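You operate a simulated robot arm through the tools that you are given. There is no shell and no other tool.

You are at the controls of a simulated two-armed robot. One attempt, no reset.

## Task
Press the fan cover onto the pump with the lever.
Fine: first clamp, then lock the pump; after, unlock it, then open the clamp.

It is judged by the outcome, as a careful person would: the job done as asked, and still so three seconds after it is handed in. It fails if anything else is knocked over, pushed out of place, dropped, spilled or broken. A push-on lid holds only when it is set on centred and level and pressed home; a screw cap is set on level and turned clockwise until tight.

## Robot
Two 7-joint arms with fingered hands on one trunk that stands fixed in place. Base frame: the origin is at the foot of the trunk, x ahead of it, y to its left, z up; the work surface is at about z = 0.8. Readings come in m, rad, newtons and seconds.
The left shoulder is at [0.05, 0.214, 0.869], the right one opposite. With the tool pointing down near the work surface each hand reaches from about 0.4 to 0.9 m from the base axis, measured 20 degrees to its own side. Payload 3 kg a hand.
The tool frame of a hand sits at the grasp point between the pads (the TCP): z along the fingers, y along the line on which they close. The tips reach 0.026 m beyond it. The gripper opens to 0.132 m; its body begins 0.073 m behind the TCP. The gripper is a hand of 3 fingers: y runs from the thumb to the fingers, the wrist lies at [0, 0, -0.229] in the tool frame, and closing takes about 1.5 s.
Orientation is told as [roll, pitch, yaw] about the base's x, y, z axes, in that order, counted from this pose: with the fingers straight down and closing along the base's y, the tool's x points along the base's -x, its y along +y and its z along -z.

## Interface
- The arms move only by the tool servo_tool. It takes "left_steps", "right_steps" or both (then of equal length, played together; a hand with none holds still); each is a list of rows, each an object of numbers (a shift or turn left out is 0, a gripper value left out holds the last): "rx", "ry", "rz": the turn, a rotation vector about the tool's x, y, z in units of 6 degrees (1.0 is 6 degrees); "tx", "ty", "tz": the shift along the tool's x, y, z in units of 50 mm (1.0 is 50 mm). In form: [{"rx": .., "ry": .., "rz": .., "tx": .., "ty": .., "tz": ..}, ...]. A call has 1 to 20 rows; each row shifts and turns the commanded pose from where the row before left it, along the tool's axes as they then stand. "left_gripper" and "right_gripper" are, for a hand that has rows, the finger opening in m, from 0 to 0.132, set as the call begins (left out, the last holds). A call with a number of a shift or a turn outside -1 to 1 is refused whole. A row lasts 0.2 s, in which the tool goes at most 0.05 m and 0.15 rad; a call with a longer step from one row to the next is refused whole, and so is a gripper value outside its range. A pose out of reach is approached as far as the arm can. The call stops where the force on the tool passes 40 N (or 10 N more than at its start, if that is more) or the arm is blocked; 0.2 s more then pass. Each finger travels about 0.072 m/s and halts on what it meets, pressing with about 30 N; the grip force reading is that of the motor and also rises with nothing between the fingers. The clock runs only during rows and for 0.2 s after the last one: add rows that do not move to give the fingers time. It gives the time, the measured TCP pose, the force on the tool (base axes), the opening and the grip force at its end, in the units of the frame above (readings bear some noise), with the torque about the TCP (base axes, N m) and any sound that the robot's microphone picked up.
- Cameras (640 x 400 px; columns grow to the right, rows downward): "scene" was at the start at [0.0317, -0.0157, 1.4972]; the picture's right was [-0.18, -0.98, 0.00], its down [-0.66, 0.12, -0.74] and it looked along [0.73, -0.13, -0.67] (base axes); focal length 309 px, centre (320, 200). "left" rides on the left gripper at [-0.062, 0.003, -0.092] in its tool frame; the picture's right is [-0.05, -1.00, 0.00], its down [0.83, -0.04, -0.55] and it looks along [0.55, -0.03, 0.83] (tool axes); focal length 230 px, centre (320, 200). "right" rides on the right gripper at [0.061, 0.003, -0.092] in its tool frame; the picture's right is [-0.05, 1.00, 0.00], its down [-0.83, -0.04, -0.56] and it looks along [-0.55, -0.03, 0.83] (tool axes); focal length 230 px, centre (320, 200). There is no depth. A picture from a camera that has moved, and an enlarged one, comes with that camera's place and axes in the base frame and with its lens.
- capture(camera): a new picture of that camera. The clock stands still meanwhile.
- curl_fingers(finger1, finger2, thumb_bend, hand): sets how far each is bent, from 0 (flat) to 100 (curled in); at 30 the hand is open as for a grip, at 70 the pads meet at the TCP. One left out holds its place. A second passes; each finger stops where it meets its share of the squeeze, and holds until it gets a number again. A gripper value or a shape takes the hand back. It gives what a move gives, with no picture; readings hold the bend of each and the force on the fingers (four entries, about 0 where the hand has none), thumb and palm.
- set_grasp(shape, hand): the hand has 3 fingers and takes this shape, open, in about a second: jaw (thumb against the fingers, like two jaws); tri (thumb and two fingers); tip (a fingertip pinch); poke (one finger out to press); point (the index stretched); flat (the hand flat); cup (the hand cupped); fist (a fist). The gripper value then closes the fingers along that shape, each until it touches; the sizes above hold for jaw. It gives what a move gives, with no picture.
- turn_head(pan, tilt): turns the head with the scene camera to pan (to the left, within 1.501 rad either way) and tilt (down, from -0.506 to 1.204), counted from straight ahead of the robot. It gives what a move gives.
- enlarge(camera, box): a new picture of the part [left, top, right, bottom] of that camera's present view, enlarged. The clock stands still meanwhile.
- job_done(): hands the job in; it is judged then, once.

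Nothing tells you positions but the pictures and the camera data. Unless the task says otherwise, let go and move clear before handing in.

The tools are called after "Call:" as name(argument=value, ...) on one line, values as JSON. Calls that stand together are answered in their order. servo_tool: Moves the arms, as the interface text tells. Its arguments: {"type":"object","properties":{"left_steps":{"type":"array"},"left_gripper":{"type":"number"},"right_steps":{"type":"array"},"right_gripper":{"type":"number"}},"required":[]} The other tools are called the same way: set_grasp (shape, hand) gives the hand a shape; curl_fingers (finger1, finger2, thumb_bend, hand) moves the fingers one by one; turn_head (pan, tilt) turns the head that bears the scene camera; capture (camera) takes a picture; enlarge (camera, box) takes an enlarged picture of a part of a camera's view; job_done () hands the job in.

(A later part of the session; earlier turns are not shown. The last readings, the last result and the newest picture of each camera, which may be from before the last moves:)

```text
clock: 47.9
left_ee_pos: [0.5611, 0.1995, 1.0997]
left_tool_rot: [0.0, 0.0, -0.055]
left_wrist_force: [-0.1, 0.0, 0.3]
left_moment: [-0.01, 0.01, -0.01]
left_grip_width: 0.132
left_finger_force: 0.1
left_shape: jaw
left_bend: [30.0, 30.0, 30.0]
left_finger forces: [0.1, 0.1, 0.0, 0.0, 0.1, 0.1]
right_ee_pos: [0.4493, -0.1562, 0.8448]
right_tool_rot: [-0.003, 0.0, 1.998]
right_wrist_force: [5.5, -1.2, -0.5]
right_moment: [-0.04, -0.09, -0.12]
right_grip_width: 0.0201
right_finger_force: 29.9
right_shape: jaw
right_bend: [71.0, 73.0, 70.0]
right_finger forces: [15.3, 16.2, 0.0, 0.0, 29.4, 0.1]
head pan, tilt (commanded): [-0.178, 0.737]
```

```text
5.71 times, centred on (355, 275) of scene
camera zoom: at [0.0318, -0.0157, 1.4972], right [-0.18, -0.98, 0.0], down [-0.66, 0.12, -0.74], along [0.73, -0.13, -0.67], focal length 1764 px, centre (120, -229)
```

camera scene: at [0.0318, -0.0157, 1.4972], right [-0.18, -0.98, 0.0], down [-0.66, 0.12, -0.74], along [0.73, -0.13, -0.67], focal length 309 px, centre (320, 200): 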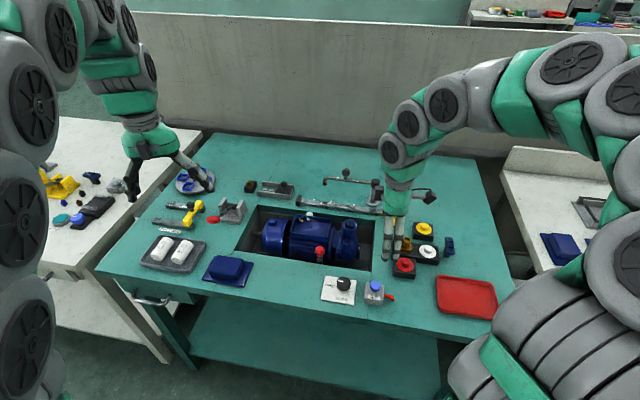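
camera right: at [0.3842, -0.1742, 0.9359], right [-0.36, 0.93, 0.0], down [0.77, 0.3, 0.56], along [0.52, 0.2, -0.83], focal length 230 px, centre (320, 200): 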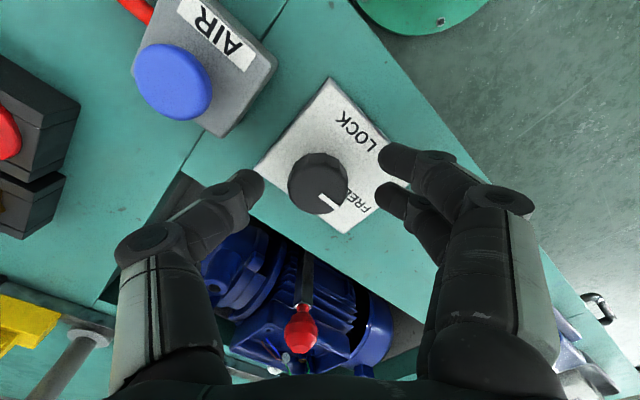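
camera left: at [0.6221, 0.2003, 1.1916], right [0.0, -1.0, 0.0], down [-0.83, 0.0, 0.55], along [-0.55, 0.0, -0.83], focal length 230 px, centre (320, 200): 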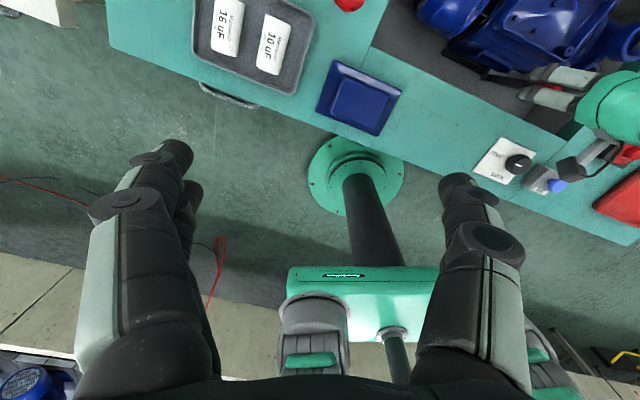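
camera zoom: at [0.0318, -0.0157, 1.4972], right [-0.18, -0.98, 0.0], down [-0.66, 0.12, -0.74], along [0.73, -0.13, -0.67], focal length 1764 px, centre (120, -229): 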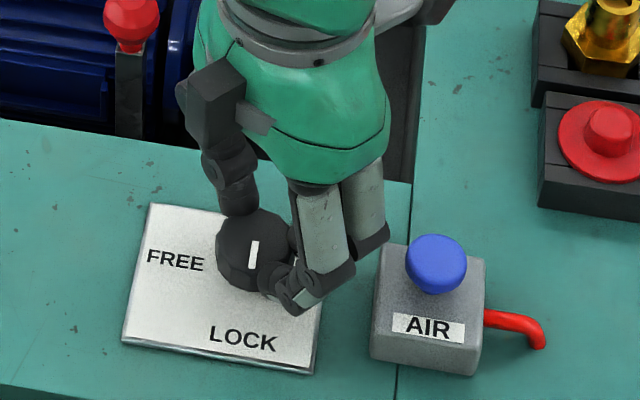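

The knob has turned 90° and the pointer is at LOCK. I'll nudge a few degrees more to feel whether it sits at its stop.

Call:
servo_tool(right_steps=[{"rz": -0.4}, {"rz": -0.4}])

Call:
enlarge(camera="right", box=[250, 130, 390, 240])

```text
clock: 48.5
left_ee_pos: [0.5606, 0.1988, 1.0989]
left_tool_rot: [0.001, 0.001, -0.052]
left_wrist_force: [0.5, -0.6, -0.5]
left_moment: [0.02, 0.0, 0.0]
left_grip_width: 0.1319
left_finger_force: 0.1
left_shape: jaw
left_bend: [30.0, 30.0, 30.0]
left_finger forces: [0.0, 0.1, 0.0, 0.0, 0.1, 0.1]
right_ee_pos: [0.4495, -0.1576, 0.8456]
right_tool_rot: [-0.006, 0.003, 2.081]
right_wrist_force: [14.1, -3.1, -0.4]
right_moment: [-0.01, -0.25, -0.62]
right_grip_width: 0.0202
right_finger_force: 30.0
right_shape: jaw
right_bend: [71.0, 73.0, 70.0]
right_finger forces: [9.7, 16.3, 0.0, 0.0, 39.2, 0.0]
head pan, tilt (commanded): [-0.178, 0.737]
```

```text
3.64 times, centred on (320, 185) of right
camera zoom: at [0.4746, -0.2131, 0.9365], right [-0.9, -0.44, 0.0], down [-0.37, 0.75, 0.55], along [-0.24, 0.5, -0.83], focal length 837 px, centre (320, 254)
```

zoom: 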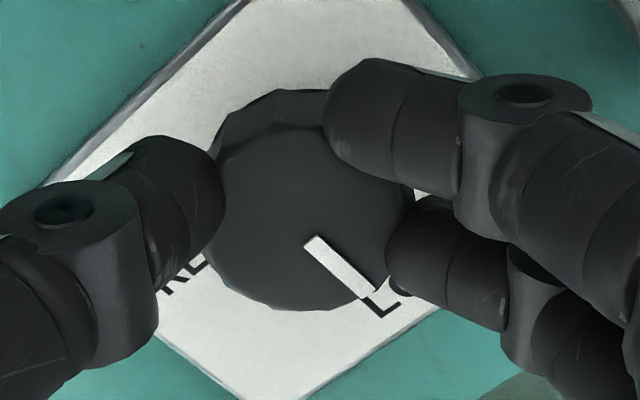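

Torque rose sharply (0.6 N m): the knob is at its LOCK stop. I'll open just enough to clear it and lift straight up.

Call:
servo_tool(right_steps=[{}, {}, {}, {}, {"tz": -0.3}, {"tz": -0.5}, {"tz": -0.6}, {"tz": -0.6}, {"tz": -0.6}], right_gripper=0.05)

Call:
enlarge(camera="scene", box=[300, 210, 400, 310])

```text
clock: 50.5
left_ee_pos: [0.56, 0.2001, 1.1014]
left_tool_rot: [-0.001, -0.001, -0.053]
left_wrist_force: [0.2, 0.7, 0.6]
left_moment: [-0.01, 0.01, 0.03]
left_grip_width: 0.132
left_finger_force: 0.0
left_shape: jaw
left_bend: [30.0, 30.0, 30.0]
left_finger forces: [0.0, 0.1, 0.0, 0.0, 0.1, 0.1]
right_ee_pos: [0.4492, -0.1579, 0.9759]
right_tool_rot: [-0.003, -0.001, 2.08]
right_wrist_force: [1.1, -1.2, 0.2]
right_moment: [0.04, -0.02, -0.01]
right_grip_width: 0.0497
right_finger_force: 0.1
right_shape: jaw
right_bend: [74.0, 74.0, 70.0]
right_finger forces: [0.0, 0.0, 0.0, 0.0, 0.0, 0.0]
head pan, tilt (commanded): [-0.178, 0.737]
```

```text
4.00 times, centred on (350, 260) of scene
camera zoom: at [0.0317, -0.0157, 1.4972], right [-0.18, -0.98, 0.0], down [-0.66, 0.12, -0.74], along [0.73, -0.13, -0.67], focal length 1235 px, centre (200, -40)
```

zoom: 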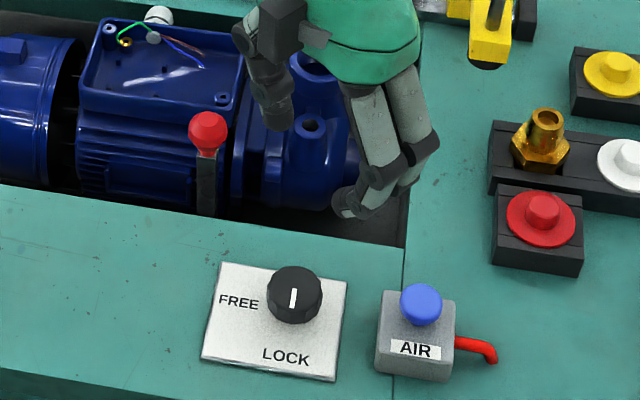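

Clamp closed and knob at LOCK. Now the left hand: I'll move it so its camera looks back at the press lever to measure it well.

Call:
servo_tool(left_steps=[{"tx": -0.6045, "ty": -0.067, "tz": 0.05}, {"tx": -0.6045, "ty": -0.067, "tz": 0.05}, {"tx": -0.6045, "ty": -0.067, "tz": 0.05}, {"tx": -0.6045, "ty": -0.067, "tz": 0.05}, {"tx": -0.6045, "ty": -0.067, "tz": 0.05}, {"tx": -0.6045, "ty": -0.067, "tz": 0.05}, {"tx": -0.6045, "ty": -0.067, "tz": 0.05}, {"tx": -0.6045, "ty": -0.067, "tz": 0.05}])

Call:
capture(camera="left")

Call:
capture(camera="scene")

```text
clock: 52.3
left_ee_pos: [0.7586, 0.1663, 1.0831]
left_tool_rot: [0.001, 0.001, -0.053]
left_wrist_force: [0.2, 0.2, -0.3]
left_moment: [0.0, -0.01, -0.01]
left_grip_width: 0.132
left_finger_force: 0.1
left_shape: jaw
left_bend: [30.0, 30.0, 30.0]
left_finger forces: [0.0, 0.0, 0.1, 0.0, 0.1, 0.0]
left hand out of reach, approached as far as the arm can: row 7, 8
right_ee_pos: [0.4489, -0.158, 0.9752]
right_tool_rot: [-0.005, 0.0, 2.082]
right_wrist_force: [0.2, 0.0, 0.0]
right_moment: [0.0, 0.02, 0.02]
right_grip_width: 0.0498
right_finger_force: 0.1
right_shape: jaw
right_bend: [74.0, 74.0, 70.0]
right_finger forces: [0.0, 0.1, 0.0, 0.0, 0.0, 0.0]
head pan, tilt (commanded): [-0.178, 0.737]
```

```text
taken
camera left: at [0.8199, 0.1669, 1.1722], right [0.0, -1.0, 0.0], down [-0.83, 0.0, 0.55], along [-0.55, 0.0, -0.83], focal length 230 px, centre (320, 200)
```

left: 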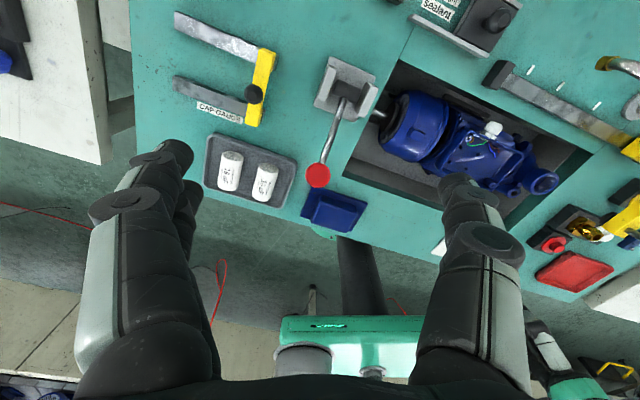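

```text
taken
camera scene: at [0.0317, -0.0157, 1.4972], right [-0.18, -0.98, 0.0], down [-0.66, 0.12, -0.74], along [0.73, -0.13, -0.67], focal length 309 px, centre (320, 200)
```

scene: 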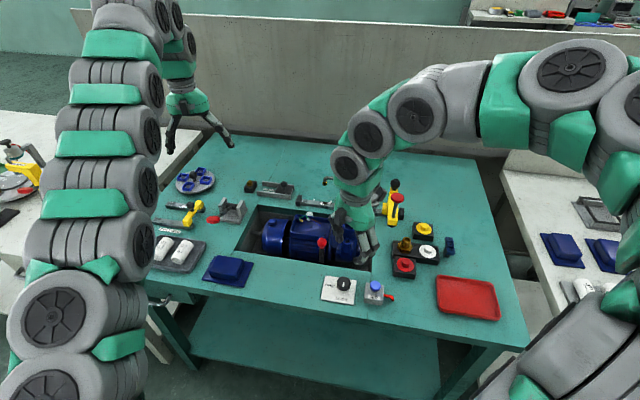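

Call:
enlarge(camera="left", box=[280, 40, 440, 210])

Call:
enlarge(camera="scene", box=[195, 185, 275, 245])

Call:
enlarge(camera="left", box=[300, 150, 350, 200])

```text
2.35 times, centred on (360, 125) of left
camera zoom: at [0.8199, 0.1669, 1.1722], right [0.0, -1.0, 0.0], down [-0.83, 0.0, 0.55], along [-0.55, 0.0, -0.83], focal length 541 px, centre (226, 376)
```

zoom: 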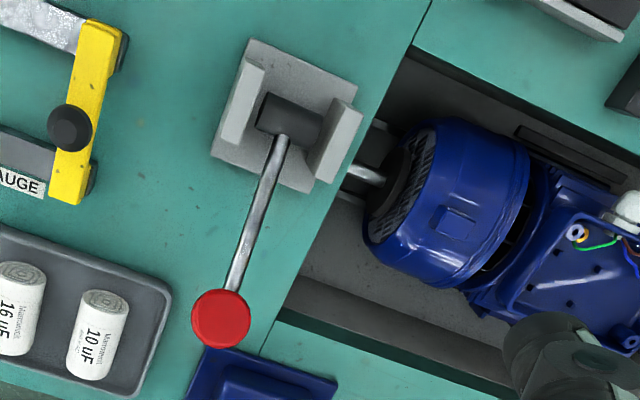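

```text
6.67 times, centred on (235, 215) of scene
camera zoom: at [0.0317, -0.0157, 1.4972], right [-0.18, -0.98, 0.0], down [-0.66, 0.12, -0.74], along [0.73, -0.13, -0.67], focal length 2058 px, centre (887, 100)
```

zoom: 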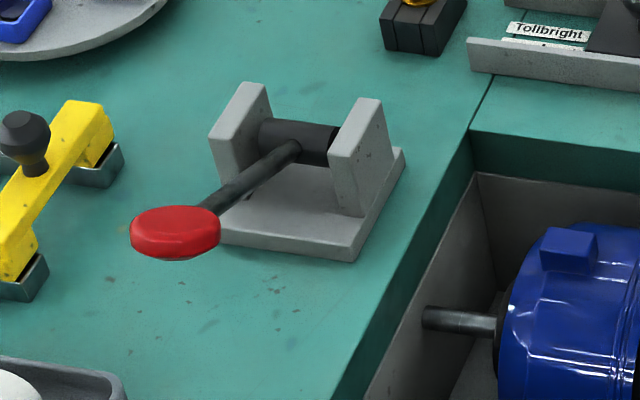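

```text
8.00 times, centred on (325, 175) of left
camera zoom: at [0.8199, 0.1669, 1.1722], right [0.0, -1.0, 0.0], down [-0.83, 0.0, 0.55], along [-0.55, 0.0, -0.83], focal length 1841 px, centre (280, 400)
```

zoom: 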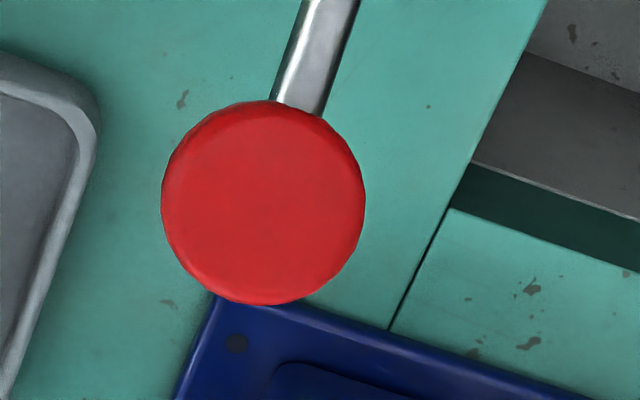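

The lever's end carries a flat pad facing up-and-back, so it is meant to be pressed down: pad at about [0.670, 0.170, 0.884], pivot about [0.77, 0.13, 0.84]. I'll bring the left hand back above the pad, closing the fingers and aligning it with the bench.

Call:
servo_tool(left_steps=[{"tx": 0.44}, {"tx": 0.44}, {"tx": 0.44}, {"tx": 0.44}, {"rz": 0.7425}, {"rz": 0.7425}, {"rz": 0.7425}, {"rz": 0.7425}, {}], left_gripper=0.0)

```text
clock: 54.3
left_ee_pos: [0.6707, 0.172, 1.0809]
left_tool_rot: [0.001, 0.0, -0.366]
left_wrist_force: [1.3, 1.0, -0.7]
left_moment: [0.01, -0.01, 0.01]
left_grip_width: 0.0
left_finger_force: 29.5
left_shape: jaw
left_bend: [67.0, 67.0, 67.0]
left_finger forces: [0.0, 0.1, 0.1, 0.1, 0.1, 0.0]
right_ee_pos: [0.4475, -0.1573, 0.9755]
right_tool_rot: [-0.004, -0.001, 2.081]
right_wrist_force: [-0.3, 0.0, 0.6]
right_moment: [-0.02, 0.0, -0.04]
right_grip_width: 0.0498
right_finger_force: 0.0
right_shape: jaw
right_bend: [74.0, 74.0, 70.0]
right_finger forces: [0.0, 0.1, 0.0, 0.0, 0.1, 0.1]
head pan, tilt (commanded): [-0.178, 0.737]
```

Call:
servo_tool(left_steps=[{"ty": -0.05, "tz": 0.4}, {"tz": 0.4}, {"tz": 0.4}, {"tz": 0.4}, {"tz": 0.4}, {"tz": 0.4}])

Call:
capture(camera="left")

Call:
enlarge(camera="scene", box=[150, 140, 290, 260])

```text
clock: 55.7
left_ee_pos: [0.6715, 0.1698, 0.9624]
left_tool_rot: [-0.001, -0.002, -0.366]
left_wrist_force: [-0.1, -0.2, 0.3]
left_moment: [-0.01, -0.01, 0.03]
left_grip_width: 0.0004
left_finger_force: 29.8
left_shape: jaw
left_bend: [67.0, 67.0, 67.0]
left_finger forces: [0.0, 0.0, 0.2, 0.0, 0.1, 0.0]
right_ee_pos: [0.4496, -0.157, 0.9745]
right_tool_rot: [-0.002, -0.001, 2.083]
right_wrist_force: [-0.2, -0.6, -0.2]
right_moment: [-0.05, -0.02, 0.0]
right_grip_width: 0.0496
right_finger_force: 0.2
right_shape: jaw
right_bend: [74.0, 74.0, 70.0]
right_finger forces: [0.0, 0.0, 0.0, 0.0, 0.0, 0.0]
head pan, tilt (commanded): [-0.178, 0.737]
```

```text
taken
camera left: at [0.7297, 0.1508, 1.0539], right [-0.31, -0.95, 0.0], down [-0.79, 0.26, 0.55], along [-0.53, 0.17, -0.83], focal length 230 px, centre (320, 200)
```

left: 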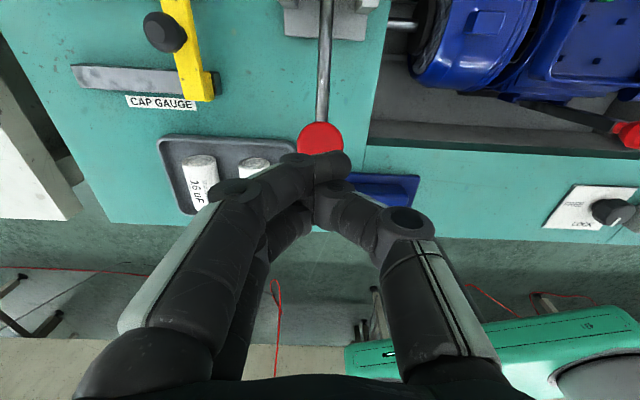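

```text
3.33 times, centred on (220, 200) of scene
camera zoom: at [0.0317, -0.0157, 1.4972], right [-0.18, -0.98, 0.0], down [-0.66, 0.12, -0.74], along [0.73, -0.13, -0.67], focal length 1029 px, centre (653, 200)
```

zoom: 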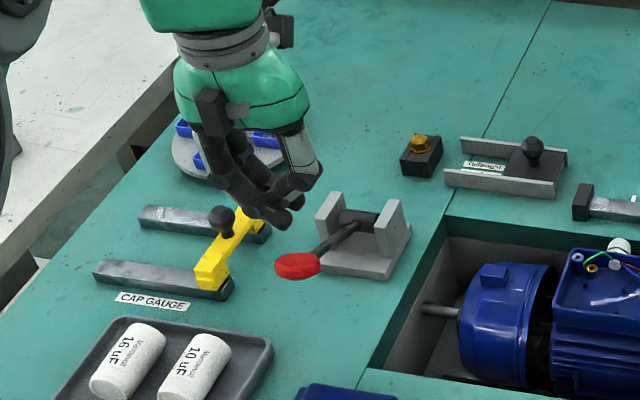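

The finger axis is centred over the pad. Lowering to just above it, then pressing in small steps.

Call:
servo_tool(left_steps=[{"tz": 0.2}, {"tz": 0.2}, {"tz": 0.2}, {"tz": 0.1}, {"tz": 0.1}])

Call:
enlarge(camera="scene", box=[170, 170, 270, 250])

```text
clock: 56.9
left_ee_pos: [0.6696, 0.1692, 0.9208]
left_tool_rot: [0.001, 0.001, -0.365]
left_wrist_force: [0.6, -0.3, 0.3]
left_moment: [0.02, 0.02, 0.0]
left_grip_width: 0.0
left_finger_force: 29.9
left_shape: jaw
left_bend: [67.0, 67.0, 67.0]
left_finger forces: [0.0, 0.1, 0.1, 0.0, 0.0, 0.1]
right_ee_pos: [0.4492, -0.1574, 0.976]
right_tool_rot: [-0.003, -0.001, 2.082]
right_wrist_force: [-0.5, -0.1, 0.4]
right_moment: [0.01, 0.01, 0.0]
right_grip_width: 0.0498
right_finger_force: 0.0
right_shape: jaw
right_bend: [74.0, 74.0, 70.0]
right_finger forces: [0.0, 0.0, 0.0, 0.1, 0.0, 0.0]
head pan, tilt (commanded): [-0.178, 0.737]
```

```text
5.00 times, centred on (220, 210) of scene
camera zoom: at [0.0317, -0.0157, 1.4972], right [-0.18, -0.98, 0.0], down [-0.66, 0.12, -0.74], along [0.73, -0.13, -0.67], focal length 1543 px, centre (820, 150)
```

zoom: 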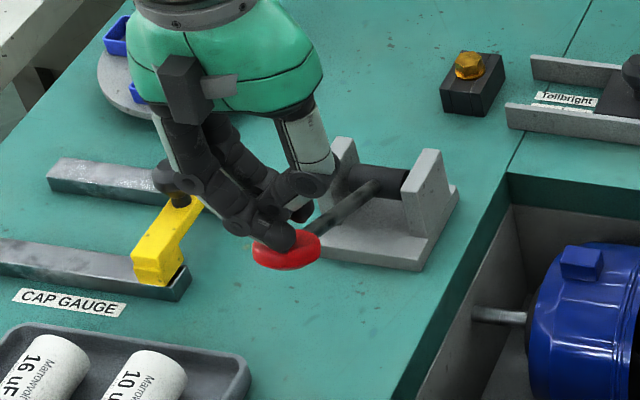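

Call:
servo_tool(left_steps=[{"tz": 0.08, "tx": 0.02}, {"tz": 0.08, "tx": 0.03}, {"tz": 0.08, "tx": 0.03}])

Call:
enlarge(camera="scene", box=[170, 170, 270, 250])

```text
clock: 57.7
left_ee_pos: [0.6668, 0.171, 0.9084]
left_tool_rot: [0.001, -0.003, -0.366]
left_wrist_force: [0.2, -1.3, 0.4]
left_moment: [0.0, 0.04, 0.01]
left_grip_width: 0.0
left_finger_force: 29.8
left_shape: jaw
left_bend: [67.0, 67.0, 67.0]
left_finger forces: [0.0, 0.0, 0.1, 0.0, 0.0, 0.0]
right_ee_pos: [0.4481, -0.1571, 0.9748]
right_tool_rot: [-0.004, 0.001, 2.082]
right_wrist_force: [-0.4, -0.4, -0.1]
right_moment: [0.03, 0.0, 0.0]
right_grip_width: 0.0497
right_finger_force: 0.0
right_shape: jaw
right_bend: [74.0, 74.0, 70.0]
right_finger forces: [0.1, 0.0, 0.1, 0.0, 0.1, 0.0]
head pan, tilt (commanded): [-0.178, 0.737]
```

```text
5.00 times, centred on (220, 210) of scene
camera zoom: at [0.0317, -0.0157, 1.4972], right [-0.18, -0.98, 0.0], down [-0.66, 0.12, -0.74], along [0.73, -0.13, -0.67], focal length 1543 px, centre (820, 150)
```

zoom: 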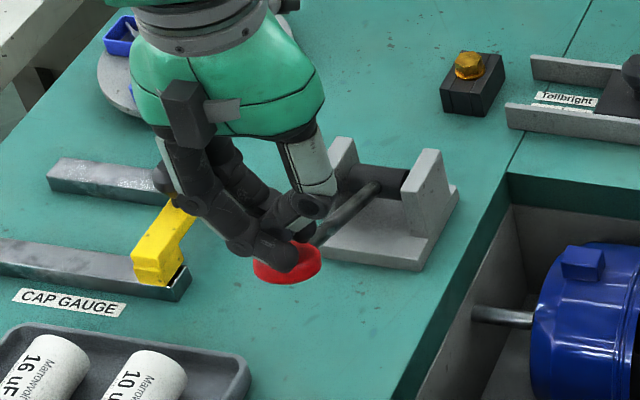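

The lever yields downward and the cover begins to move towards the motor, so this is the right direction. I keep pressing in steps, watching force and cover.

Call:
servo_tool(left_steps=[{"tz": 0.08, "tx": 0.025}, {"tz": 0.08, "tx": 0.025}, {"tz": 0.08, "tx": 0.02}])

Call:
enlarge(camera="scene", box=[190, 180, 330, 270])

```text
clock: 58.5
left_ee_pos: [0.6621, 0.1729, 0.8976]
left_tool_rot: [0.0, 0.0, -0.365]
left_wrist_force: [-0.4, -0.1, 0.3]
left_moment: [-0.04, 0.05, -0.01]
left_grip_width: 0.0
left_finger_force: 30.3
left_shape: jaw
left_bend: [67.0, 67.0, 67.0]
left_finger forces: [0.0, 0.1, 0.0, 0.0, 0.1, 0.1]
right_ee_pos: [0.4481, -0.1579, 0.9753]
right_tool_rot: [-0.003, 0.0, 2.083]
right_wrist_force: [0.1, 0.1, 0.3]
right_moment: [-0.03, 0.02, 0.0]
right_grip_width: 0.0494
right_finger_force: 0.1
right_shape: jaw
right_bend: [74.0, 74.0, 70.0]
right_finger forces: [0.0, 0.0, 0.1, 0.0, 0.0, 0.0]
head pan, tilt (commanded): [-0.178, 0.737]
```

```text
4.44 times, centred on (260, 225) of scene
camera zoom: at [0.0317, -0.0157, 1.4972], right [-0.18, -0.98, 0.0], down [-0.66, 0.12, -0.74], along [0.73, -0.13, -0.67], focal length 1372 px, centre (587, 89)
```

zoom: 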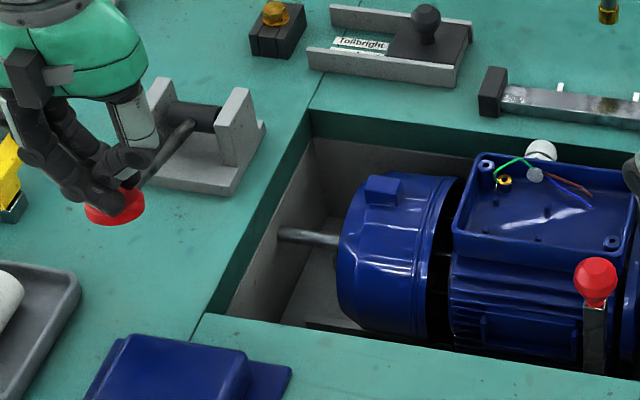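

The ram is extending and the gap between cover and motor is closing. Continuing.

Call:
servo_tool(left_steps=[{"tz": 0.08, "tx": 0.015}, {"tz": 0.08, "tx": 0.015}, {"tz": 0.08, "tx": 0.01}])

Call:
enlarge(camera="scene", box=[190, 180, 330, 270])

```text
clock: 59.3
left_ee_pos: [0.6613, 0.173, 0.8843]
left_tool_rot: [0.0, -0.001, -0.364]
left_wrist_force: [-0.8, -0.2, 0.0]
left_moment: [-0.03, 0.05, -0.04]
left_grip_width: 0.0
left_finger_force: 30.2
left_shape: jaw
left_bend: [67.0, 67.0, 67.0]
left_finger forces: [0.0, 0.1, 0.0, 0.0, 0.0, 0.0]
right_ee_pos: [0.448, -0.1568, 0.9747]
right_tool_rot: [-0.004, 0.0, 2.083]
right_wrist_force: [-0.1, -0.4, -0.4]
right_moment: [0.02, 0.0, 0.02]
right_grip_width: 0.0497
right_finger_force: 0.2
right_shape: jaw
right_bend: [74.0, 74.0, 70.0]
right_finger forces: [0.0, 0.0, 0.1, 0.0, 0.1, 0.0]
head pan, tilt (commanded): [-0.178, 0.737]
```

```text
4.44 times, centred on (260, 225) of scene
camera zoom: at [0.0317, -0.0157, 1.4972], right [-0.18, -0.98, 0.0], down [-0.66, 0.12, -0.74], along [0.73, -0.13, -0.67], focal length 1372 px, centre (587, 89)
```

zoom: 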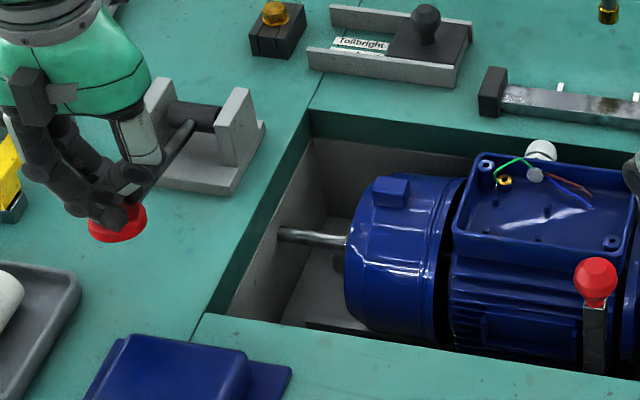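

Call:
servo_tool(left_steps=[{"tz": 0.08, "tx": 0.006}, {"tz": 0.08, "tx": 0.003}, {"tz": 0.08}])

Call:
enlarge(camera="scene", box=[190, 180, 330, 270])

```text
clock: 60.1
left_ee_pos: [0.6618, 0.173, 0.8737]
left_tool_rot: [0.001, -0.001, -0.365]
left_wrist_force: [0.6, 0.3, 1.4]
left_moment: [-0.02, 0.05, -0.01]
left_grip_width: 0.0
left_finger_force: 29.9
left_shape: jaw
left_bend: [67.0, 67.0, 67.0]
left_finger forces: [0.0, 0.0, 0.1, 0.0, 0.0, 0.0]
right_ee_pos: [0.4479, -0.1581, 0.9753]
right_tool_rot: [-0.004, 0.001, 2.082]
right_wrist_force: [0.5, -0.1, -0.9]
right_moment: [-0.01, 0.01, -0.01]
right_grip_width: 0.0496
right_finger_force: 0.1
right_shape: jaw
right_bend: [74.0, 74.0, 70.0]
right_finger forces: [0.0, 0.1, 0.1, 0.1, 0.1, 0.0]
head pan, tilt (commanded): [-0.178, 0.737]
```

```text
4.44 times, centred on (260, 225) of scene
camera zoom: at [0.0317, -0.0157, 1.4972], right [-0.18, -0.98, 0.0], down [-0.66, 0.12, -0.74], along [0.73, -0.13, -0.67], focal length 1372 px, centre (587, 89)
```

zoom: 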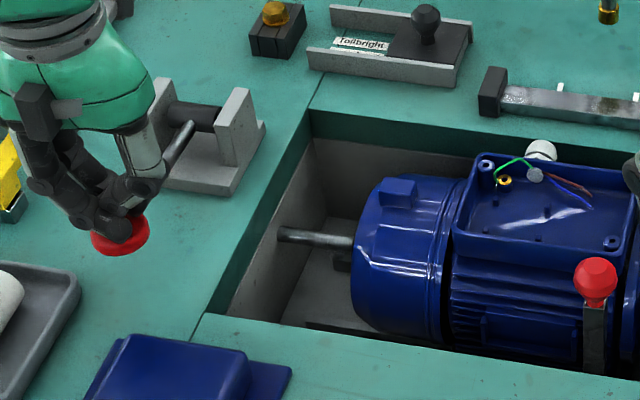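

The cover is almost at the motor flange. Continuing carefully; force should rise now.

Call:
servo_tool(left_steps=[{"tz": 0.08}, {"tz": 0.08, "tx": -0.005}])

Call:
enlarge(camera="scene", box=[190, 180, 330, 270])

```text
clock: 60.7
left_ee_pos: [0.6608, 0.1733, 0.866]
left_tool_rot: [0.001, -0.002, -0.365]
left_wrist_force: [0.5, 0.0, 0.9]
left_moment: [-0.01, 0.02, 0.01]
left_grip_width: 0.0
left_finger_force: 29.9
left_shape: jaw
left_bend: [67.0, 67.0, 67.0]
left_finger forces: [0.1, 0.1, 0.0, 0.1, 0.0, 0.1]
right_ee_pos: [0.4488, -0.1565, 0.9753]
right_tool_rot: [-0.003, 0.001, 2.082]
right_wrist_force: [0.5, 0.0, 0.0]
right_moment: [0.01, 0.02, 0.0]
right_grip_width: 0.0498
right_finger_force: 0.1
right_shape: jaw
right_bend: [74.0, 74.0, 70.0]
right_finger forces: [0.1, 0.0, 0.0, 0.1, 0.1, 0.0]
head pan, tilt (commanded): [-0.178, 0.737]
```

```text
4.44 times, centred on (260, 225) of scene
camera zoom: at [0.0317, -0.0157, 1.4972], right [-0.18, -0.98, 0.0], down [-0.66, 0.12, -0.74], along [0.73, -0.13, -0.67], focal length 1372 px, centre (587, 89)
```

zoom: 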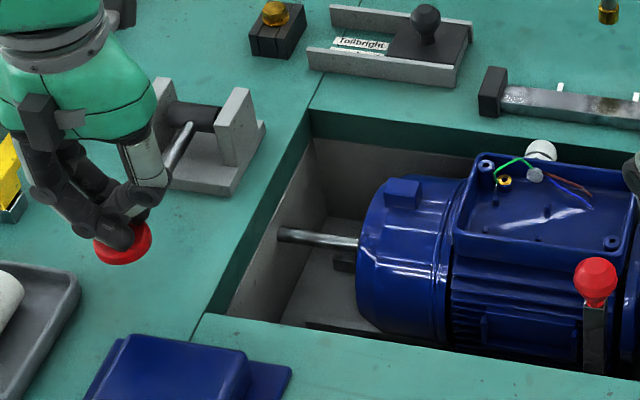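

Call:
servo_tool(left_steps=[{"tz": 0.08, "tx": -0.008}, {"tz": 0.08, "tx": -0.01}])

Call:
enlarge(camera="scene", box=[190, 180, 330, 270])

```text
clock: 61.3
left_ee_pos: [0.6614, 0.1732, 0.8565]
left_tool_rot: [0.0, 0.0, -0.366]
left_wrist_force: [-1.2, 0.2, 2.1]
left_moment: [0.01, -0.05, -0.01]
left_grip_width: 0.0001
left_finger_force: 29.9
left_shape: jaw
left_bend: [67.0, 67.0, 67.0]
left_finger forces: [0.0, 0.0, 0.0, 0.1, 0.1, 0.1]
right_ee_pos: [0.4488, -0.1585, 0.9745]
right_tool_rot: [-0.003, 0.0, 2.083]
right_wrist_force: [-1.0, 0.1, 0.8]
right_moment: [0.0, 0.02, -0.01]
right_grip_width: 0.0498
right_finger_force: 0.0
right_shape: jaw
right_bend: [74.0, 74.0, 70.0]
right_finger forces: [0.0, 0.0, 0.0, 0.1, 0.1, 0.0]
head pan, tilt (commanded): [-0.178, 0.737]
```

```text
4.44 times, centred on (260, 225) of scene
camera zoom: at [0.0317, -0.0157, 1.4972], right [-0.18, -0.98, 0.0], down [-0.66, 0.12, -0.74], along [0.73, -0.13, -0.67], focal length 1372 px, centre (587, 89)
```

zoom: 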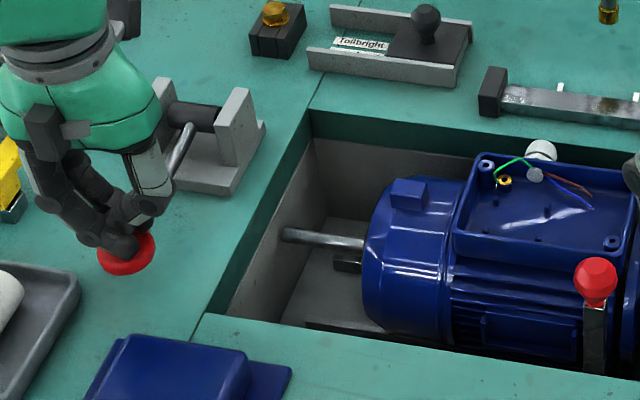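

Call:
servo_tool(left_steps=[{"tz": 0.08, "tx": -0.012}, {"tz": 0.08, "tx": -0.015}])

Call:
enlarge(camera="scene", box=[190, 180, 330, 270])

```text
clock: 61.9
left_ee_pos: [0.663, 0.1706, 0.8488]
left_tool_rot: [0.0, 0.001, -0.365]
left_wrist_force: [-4.3, -1.8, 15.5]
left_moment: [0.04, -0.02, 0.01]
left_grip_width: 0.0
left_finger_force: 30.2
left_shape: jaw
left_bend: [69.0, 67.0, 75.0]
left_finger forces: [0.1, 0.1, 0.1, 0.0, 35.9, 0.0]
right_ee_pos: [0.4482, -0.1564, 0.9749]
right_tool_rot: [-0.004, 0.0, 2.082]
right_wrist_force: [-0.4, 0.0, 0.2]
right_moment: [0.03, -0.01, -0.01]
right_grip_width: 0.0497
right_finger_force: 0.1
right_shape: jaw
right_bend: [74.0, 74.0, 70.0]
right_finger forces: [0.0, 0.0, 0.0, 0.1, 0.0, 0.1]
head pan, tilt (commanded): [-0.178, 0.737]
```

```text
4.44 times, centred on (260, 225) of scene
camera zoom: at [0.0315, -0.0158, 1.4972], right [-0.18, -0.98, 0.0], down [-0.66, 0.12, -0.74], along [0.73, -0.13, -0.67], focal length 1372 px, centre (587, 89)
```

zoom: 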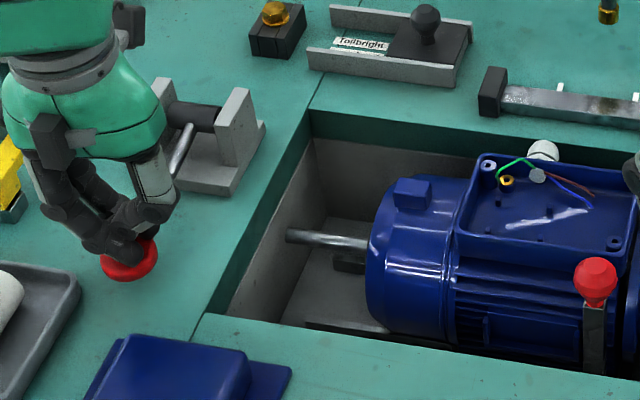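

The press fit has begun (15 N), but only the thumb bears the load and it is yielding. I'll lift off and re-press with a fist, which is stiffer.

Call:
servo_tool(left_steps=[{"tz": -0.3}, {"tz": -0.5}, {"tz": -0.6}, {"tz": -0.6}])

Call:
set_grasp(hand="left", shape="fist")

Call:
capture(camera="left")

Call:
enlarge(camera="scene", box=[170, 150, 330, 270])

```text
clock: 62.9
left_ee_pos: [0.6636, 0.1731, 0.949]
left_tool_rot: [0.002, 0.002, -0.364]
left_wrist_force: [-0.2, 0.6, -0.2]
left_moment: [-0.02, 0.0, 0.03]
left_grip_width: 0.0
left_finger_force: 29.7
left_shape: jaw
left_bend: [68.0, 67.0, 74.0]
left_finger forces: [0.0, 0.1, 0.0, 0.1, 0.0, 0.0]
right_ee_pos: [0.4485, -0.157, 0.9747]
right_tool_rot: [-0.002, 0.0, 2.082]
right_wrist_force: [-0.9, -0.9, 0.1]
right_moment: [0.02, 0.02, 0.03]
right_grip_width: 0.0498
right_finger_force: 0.0
right_shape: jaw
right_bend: [74.0, 74.0, 70.0]
right_finger forces: [0.0, 0.0, 0.1, 0.0, 0.0, 0.2]
head pan, tilt (commanded): [-0.178, 0.737]
```

```text
clock: 63.8
left_ee_pos: [0.6647, 0.1736, 0.9491]
left_tool_rot: [0.0, 0.001, -0.364]
left_wrist_force: [-0.5, 0.7, -0.1]
left_moment: [0.0, 0.0, 0.01]
left_grip_width: 0.0003
left_finger_force: 0.0
left_shape: fist
left_bend: [100.0, 100.0, 54.0]
left_finger forces: [0.1, 0.0, 0.1, 0.0, 0.0, 0.0]
right_ee_pos: [0.449, -0.1572, 0.9759]
right_tool_rot: [-0.004, 0.0, 2.081]
right_wrist_force: [-0.5, 0.2, 0.1]
right_moment: [0.0, 0.02, -0.01]
right_grip_width: 0.0497
right_finger_force: 0.0
right_shape: jaw
right_bend: [74.0, 74.0, 70.0]
right_finger forces: [0.0, 0.0, 0.1, 0.0, 0.0, 0.0]
head pan, tilt (commanded): [-0.178, 0.737]
```

```text
taken
camera left: at [0.7232, 0.1544, 1.0405], right [-0.31, -0.95, 0.0], down [-0.79, 0.26, 0.56], along [-0.53, 0.17, -0.83], focal length 230 px, centre (320, 200)
```

left: 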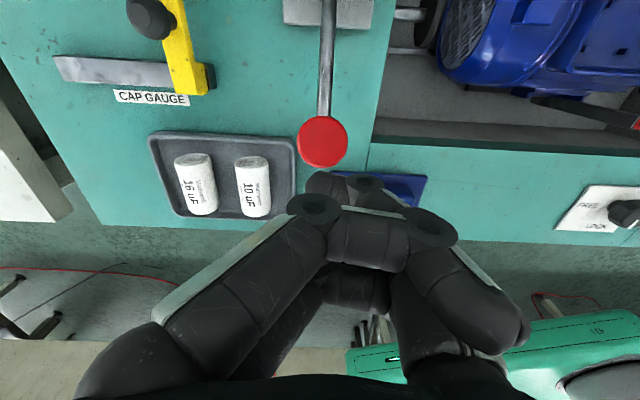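

```text
3.33 times, centred on (250, 210) of scene
camera zoom: at [0.0317, -0.0157, 1.4972], right [-0.18, -0.98, 0.0], down [-0.66, 0.12, -0.74], along [0.73, -0.13, -0.67], focal length 1029 px, centre (553, 167)
```

zoom: 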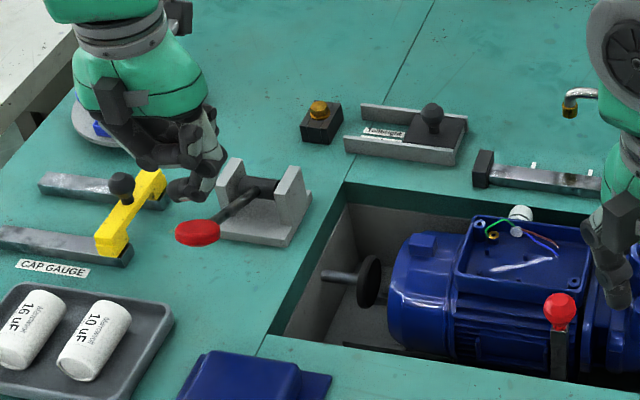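

The lever sprang back and the ram withdrew, leaving the cover on the motor. I need to check how far it is seated, and what the fist looks like.

Call:
enlarge(camera="scene", box=[175, 165, 255, 225])

Call:
enlarge(camera="scene", box=[245, 200, 345, 270])

Call:
enlarge(camera="left", box=[400, 0, 640, 140])

```text
6.67 times, centred on (215, 195) of scene
camera zoom: at [0.0317, -0.0157, 1.4972], right [-0.18, -0.98, 0.0], down [-0.66, 0.12, -0.74], along [0.73, -0.13, -0.67], focal length 2058 px, centre (1020, 233)
```

zoom: 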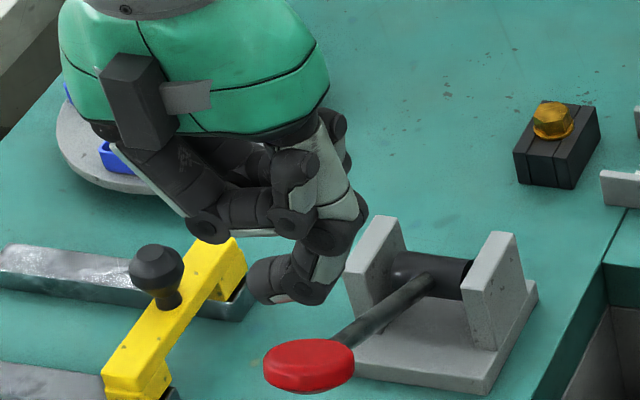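

```text
5.71 times, centred on (295, 235) of scene
camera zoom: at [0.0317, -0.0157, 1.4972], right [-0.18, -0.98, 0.0], down [-0.66, 0.12, -0.74], along [0.73, -0.13, -0.67], focal length 1764 px, centre (463, 0)
```

zoom: 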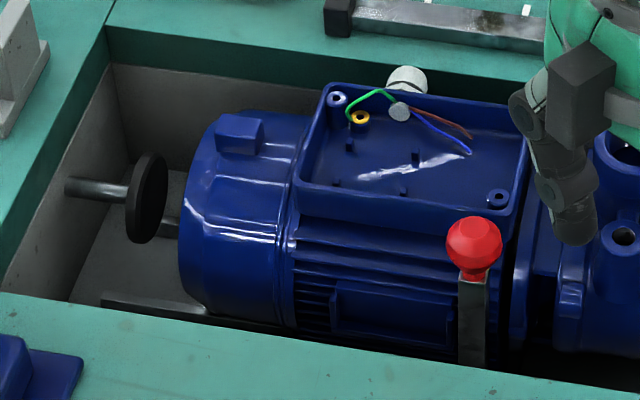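

```text
2.67 times, centred on (520, 70) of left
camera zoom: at [0.7232, 0.1544, 1.0405], right [-0.31, -0.95, 0.0], down [-0.79, 0.26, 0.56], along [-0.53, 0.17, -0.83], focal length 614 px, centre (-213, 547)
```

zoom: 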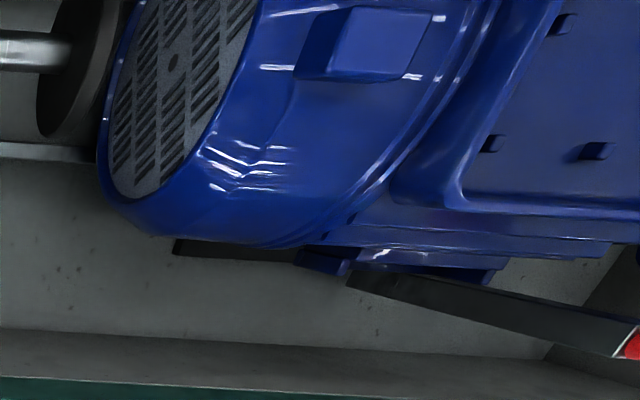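

The cover is on, but I want to press it fully home. The fist leaves the thumb hanging; I'll try the "poke" shape meant for pressing and look at it.

Call:
set_grasp(hand="left", shape="poke")

Call:
enlarge(camera="scene", box=[175, 145, 275, 225])

Call:
capture(camera="left")

```text
clock: 64.7
left_ee_pos: [0.664, 0.1717, 0.9489]
left_tool_rot: [0.001, 0.002, -0.364]
left_wrist_force: [1.3, 0.6, -0.2]
left_moment: [0.05, 0.02, 0.02]
left_grip_width: 0.0
left_finger_force: 0.1
left_shape: poke
left_bend: [100.0, 100.0, 44.0]
left_finger forces: [0.1, 0.1, 0.0, 0.0, 0.0, 0.1]
right_ee_pos: [0.4485, -0.1576, 0.9756]
right_tool_rot: [-0.003, 0.001, 2.082]
right_wrist_force: [0.8, 0.4, 0.0]
right_moment: [0.02, -0.03, 0.01]
right_grip_width: 0.0496
right_finger_force: 0.0
right_shape: jaw
right_bend: [74.0, 74.0, 70.0]
right_finger forces: [0.0, 0.0, 0.0, 0.0, 0.0, 0.0]
head pan, tilt (commanded): [-0.178, 0.737]
```

```text
5.00 times, centred on (225, 185) of scene
camera zoom: at [0.0317, -0.0157, 1.4972], right [-0.18, -0.98, 0.0], down [-0.66, 0.12, -0.74], along [0.73, -0.13, -0.67], focal length 1543 px, centre (795, 275)
```

zoom: 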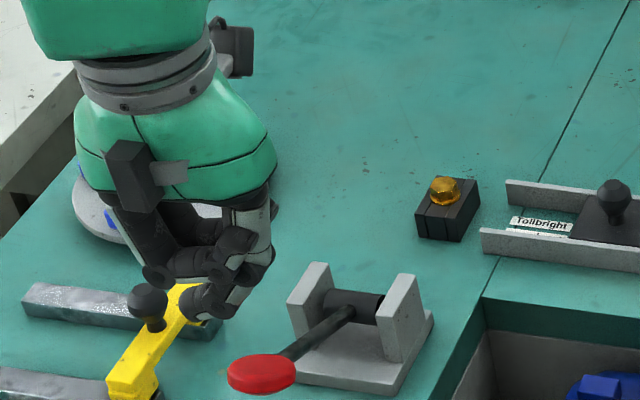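

```text
taken
camera left: at [0.7232, 0.1544, 1.0405], right [-0.31, -0.95, 0.0], down [-0.79, 0.26, 0.56], along [-0.53, 0.17, -0.83], focal length 230 px, centre (320, 200)
```

left: 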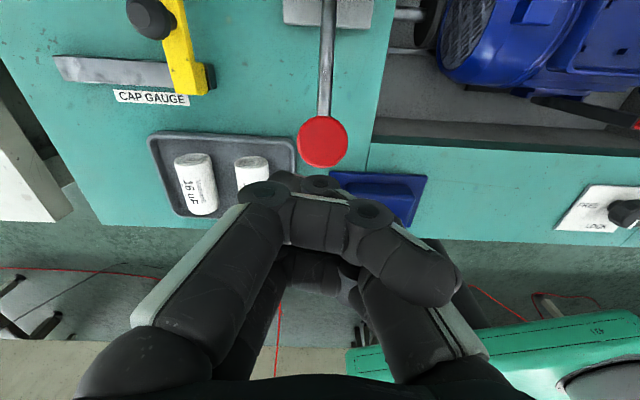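

Call:
servo_tool(left_steps=[{"tz": -0.6}, {"tz": -0.6}, {"tz": -0.6}])

Call:
set_grasp(hand="left", shape="flat")

Call:
capture(camera="scene")

Call:
enlarge(camera="scene", box=[120, 80, 280, 230])

Call:
capture(camera="left")

```text
clock: 65.5
left_ee_pos: [0.6632, 0.1714, 1.0398]
left_tool_rot: [0.0, 0.0, -0.365]
left_wrist_force: [0.5, 0.5, 0.1]
left_moment: [0.03, -0.05, 0.01]
left_grip_width: 0.0001
left_finger_force: 0.0
left_shape: poke
left_bend: [100.0, 100.0, 44.0]
left_finger forces: [0.1, 0.1, 0.1, 0.0, 0.1, 0.1]
right_ee_pos: [0.4482, -0.1578, 0.975]
right_tool_rot: [-0.003, 0.001, 2.082]
right_wrist_force: [-0.1, 0.8, -0.5]
right_moment: [-0.01, -0.03, -0.01]
right_grip_width: 0.0495
right_finger_force: 0.0
right_shape: jaw
right_bend: [74.0, 74.0, 70.0]
right_finger forces: [0.1, 0.0, 0.0, 0.0, 0.1, 0.0]
head pan, tilt (commanded): [-0.178, 0.737]
```

```text
clock: 66.4
left_ee_pos: [0.6633, 0.1723, 1.0386]
left_tool_rot: [-0.001, -0.002, -0.365]
left_wrist_force: [0.4, -0.3, 0.4]
left_moment: [0.01, 0.0, 0.02]
left_grip_width: 0.126
left_finger_force: 0.1
left_shape: flat
left_bend: [26.0, 26.0, 16.0]
left_finger forces: [0.1, 0.0, 0.0, 0.0, 0.0, 0.1]
right_ee_pos: [0.4494, -0.1577, 0.9752]
right_tool_rot: [-0.004, 0.001, 2.081]
right_wrist_force: [-0.2, 0.9, 0.4]
right_moment: [-0.03, -0.02, 0.0]
right_grip_width: 0.0494
right_finger_force: 0.0
right_shape: jaw
right_bend: [74.0, 74.0, 70.0]
right_finger forces: [0.0, 0.0, 0.0, 0.0, 0.1, 0.0]
head pan, tilt (commanded): [-0.178, 0.737]
```

```text
taken
camera scene: at [0.0317, -0.0157, 1.4972], right [-0.18, -0.98, 0.0], down [-0.66, 0.12, -0.74], along [0.73, -0.13, -0.67], focal length 309 px, centre (320, 200)
```

scene: 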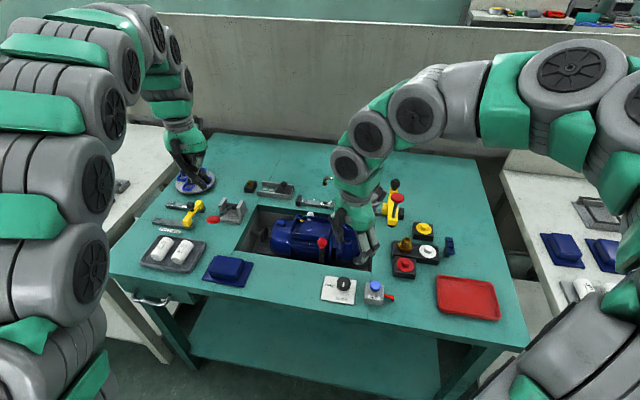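

```text
2.67 times, centred on (200, 155) of scene
camera zoom: at [0.0317, -0.0157, 1.4972], right [-0.18, -0.98, 0.0], down [-0.66, 0.12, -0.74], along [0.73, -0.13, -0.67], focal length 823 px, centre (640, 320)
```

zoom: 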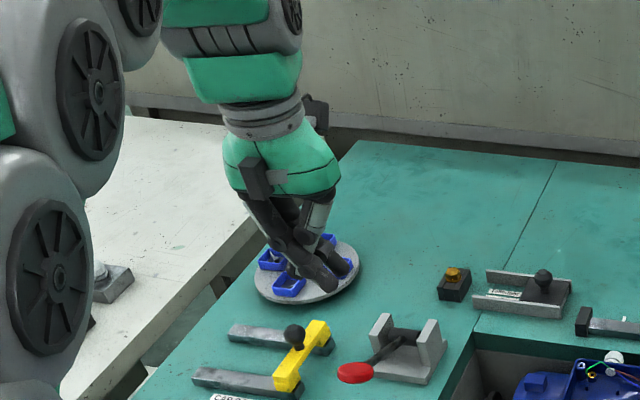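

```text
taken
camera left: at [0.7222, 0.1532, 1.1303], right [-0.31, -0.95, 0.0], down [-0.79, 0.26, 0.55], along [-0.53, 0.17, -0.83], focal length 230 px, centre (320, 200)
```

left: 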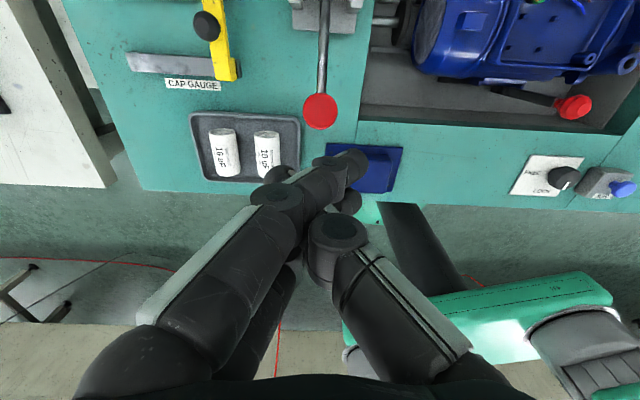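

The straight fingers would carry a push best when spread like open jaws. I'll use the jaw shape at 80 mm opening and press the pad with the two fingers, whose tips stand straight under their knuckles.

Call:
set_grasp(hand="left", shape="jaw")

Call:
servo_tool(left_steps=[{"tx": -0.073, "ty": -0.402}, {"tx": -0.073, "ty": -0.402}, {"tz": 0.4}, {"tz": 0.4}, {"tz": 0.4}, {"tz": 0.4}, {}], left_gripper=0.08)

Call:
capture(camera="left")

Call:
enlarge(camera="scene", box=[150, 130, 310, 260])

```text
clock: 67.3
left_ee_pos: [0.6641, 0.1719, 1.0389]
left_tool_rot: [0.001, 0.001, -0.367]
left_wrist_force: [-0.5, 0.2, -0.7]
left_moment: [0.01, 0.0, 0.01]
left_grip_width: 0.0
left_finger_force: 0.1
left_shape: jaw
left_bend: [56.0, 56.0, 41.0]
left_finger forces: [0.0, 0.0, 0.0, 0.0, 0.0, 0.1]
right_ee_pos: [0.4482, -0.158, 0.9752]
right_tool_rot: [-0.003, 0.0, 2.083]
right_wrist_force: [-0.2, -0.1, 0.9]
right_moment: [0.0, 0.0, 0.0]
right_grip_width: 0.0494
right_finger_force: 0.0
right_shape: jaw
right_bend: [74.0, 74.0, 70.0]
right_finger forces: [0.1, 0.0, 0.1, 0.0, 0.0, 0.0]
head pan, tilt (commanded): [-0.178, 0.737]
```

```text
clock: 68.9
left_ee_pos: [0.6567, 0.1322, 0.9575]
left_tool_rot: [0.0, -0.001, -0.364]
left_wrist_force: [0.8, 0.5, -1.2]
left_moment: [-0.01, -0.02, -0.02]
left_grip_width: 0.0797
left_finger_force: 0.2
left_shape: jaw
left_bend: [71.0, 71.0, 71.0]
left_finger forces: [0.0, 0.0, 0.0, 0.0, 0.0, 0.0]
right_ee_pos: [0.45, -0.1574, 0.9756]
right_tool_rot: [-0.002, 0.0, 2.082]
right_wrist_force: [0.4, 0.6, 0.2]
right_moment: [0.05, 0.0, 0.03]
right_grip_width: 0.0498
right_finger_force: 0.0
right_shape: jaw
right_bend: [74.0, 74.0, 70.0]
right_finger forces: [0.1, 0.0, 0.0, 0.1, 0.0, 0.0]
head pan, tilt (commanded): [-0.178, 0.737]
```

```text
taken
camera left: at [0.7154, 0.1134, 1.0492], right [-0.31, -0.95, 0.0], down [-0.79, 0.26, 0.56], along [-0.53, 0.17, -0.83], focal length 230 px, centre (320, 200)
```

left: 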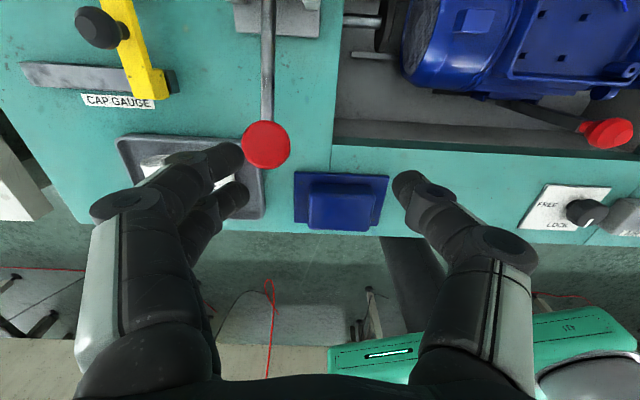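

```text
3.08 times, centred on (230, 195) of scene
camera zoom: at [0.0317, -0.0157, 1.4972], right [-0.18, -0.98, 0.0], down [-0.66, 0.12, -0.74], along [0.73, -0.13, -0.67], focal length 950 px, centre (597, 215)
```

zoom: 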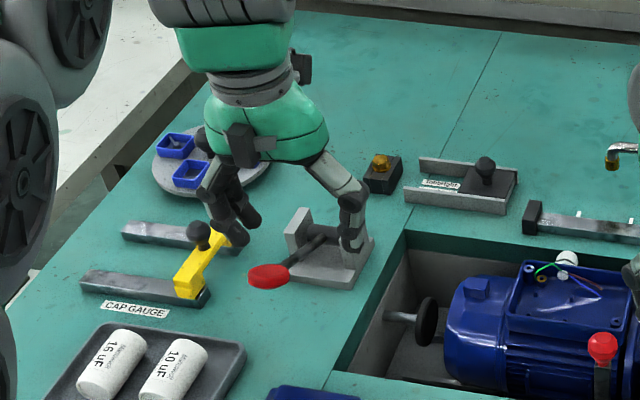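

Call:
servo_tool(left_steps=[{"ty": -0.18}, {"tz": 0.3}, {"tz": 0.3}, {"tz": 0.1}])

Call:
capture(camera="left")

Call:
enlarge(camera="scene", box=[170, 150, 290, 250])

```text
clock: 69.9
left_ee_pos: [0.6518, 0.1227, 0.925]
left_tool_rot: [0.0, -0.001, -0.364]
left_wrist_force: [0.0, 0.7, 0.4]
left_moment: [0.02, 0.0, 0.0]
left_grip_width: 0.0797
left_finger_force: 0.1
left_shape: jaw
left_bend: [71.0, 71.0, 71.0]
left_finger forces: [0.0, 0.0, 0.0, 0.0, 0.0, 0.1]
right_ee_pos: [0.4484, -0.1588, 0.9742]
right_tool_rot: [-0.003, 0.0, 2.08]
right_wrist_force: [-0.7, 1.5, 0.6]
right_moment: [0.01, 0.0, 0.0]
right_grip_width: 0.0495
right_finger_force: 0.0
right_shape: jaw
right_bend: [74.0, 74.0, 70.0]
right_finger forces: [0.0, 0.0, 0.1, 0.0, 0.0, 0.1]
head pan, tilt (commanded): [-0.178, 0.737]
```

```text
taken
camera left: at [0.7117, 0.1049, 1.0162], right [-0.31, -0.95, 0.0], down [-0.79, 0.26, 0.56], along [-0.53, 0.17, -0.83], focal length 230 px, centre (320, 200)
```

left: 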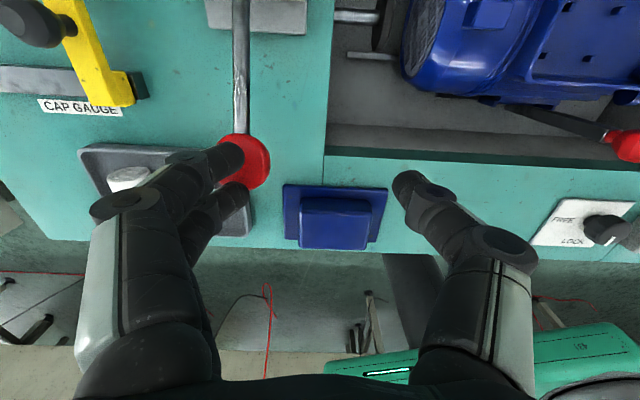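

```text
4.00 times, centred on (230, 200) of scene
camera zoom: at [0.0317, -0.0157, 1.4972], right [-0.18, -0.98, 0.0], down [-0.66, 0.12, -0.74], along [0.73, -0.13, -0.67], focal length 1235 px, centre (680, 200)
```

zoom: 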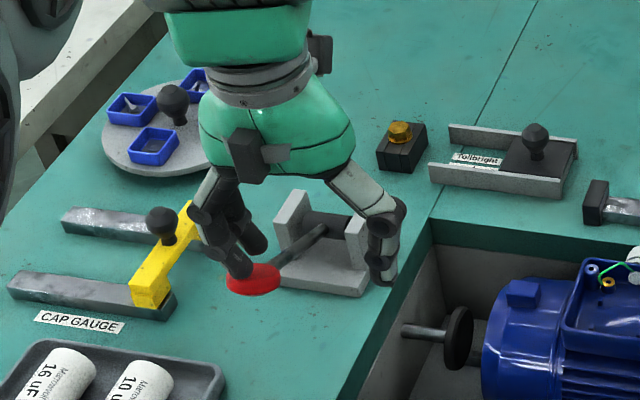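

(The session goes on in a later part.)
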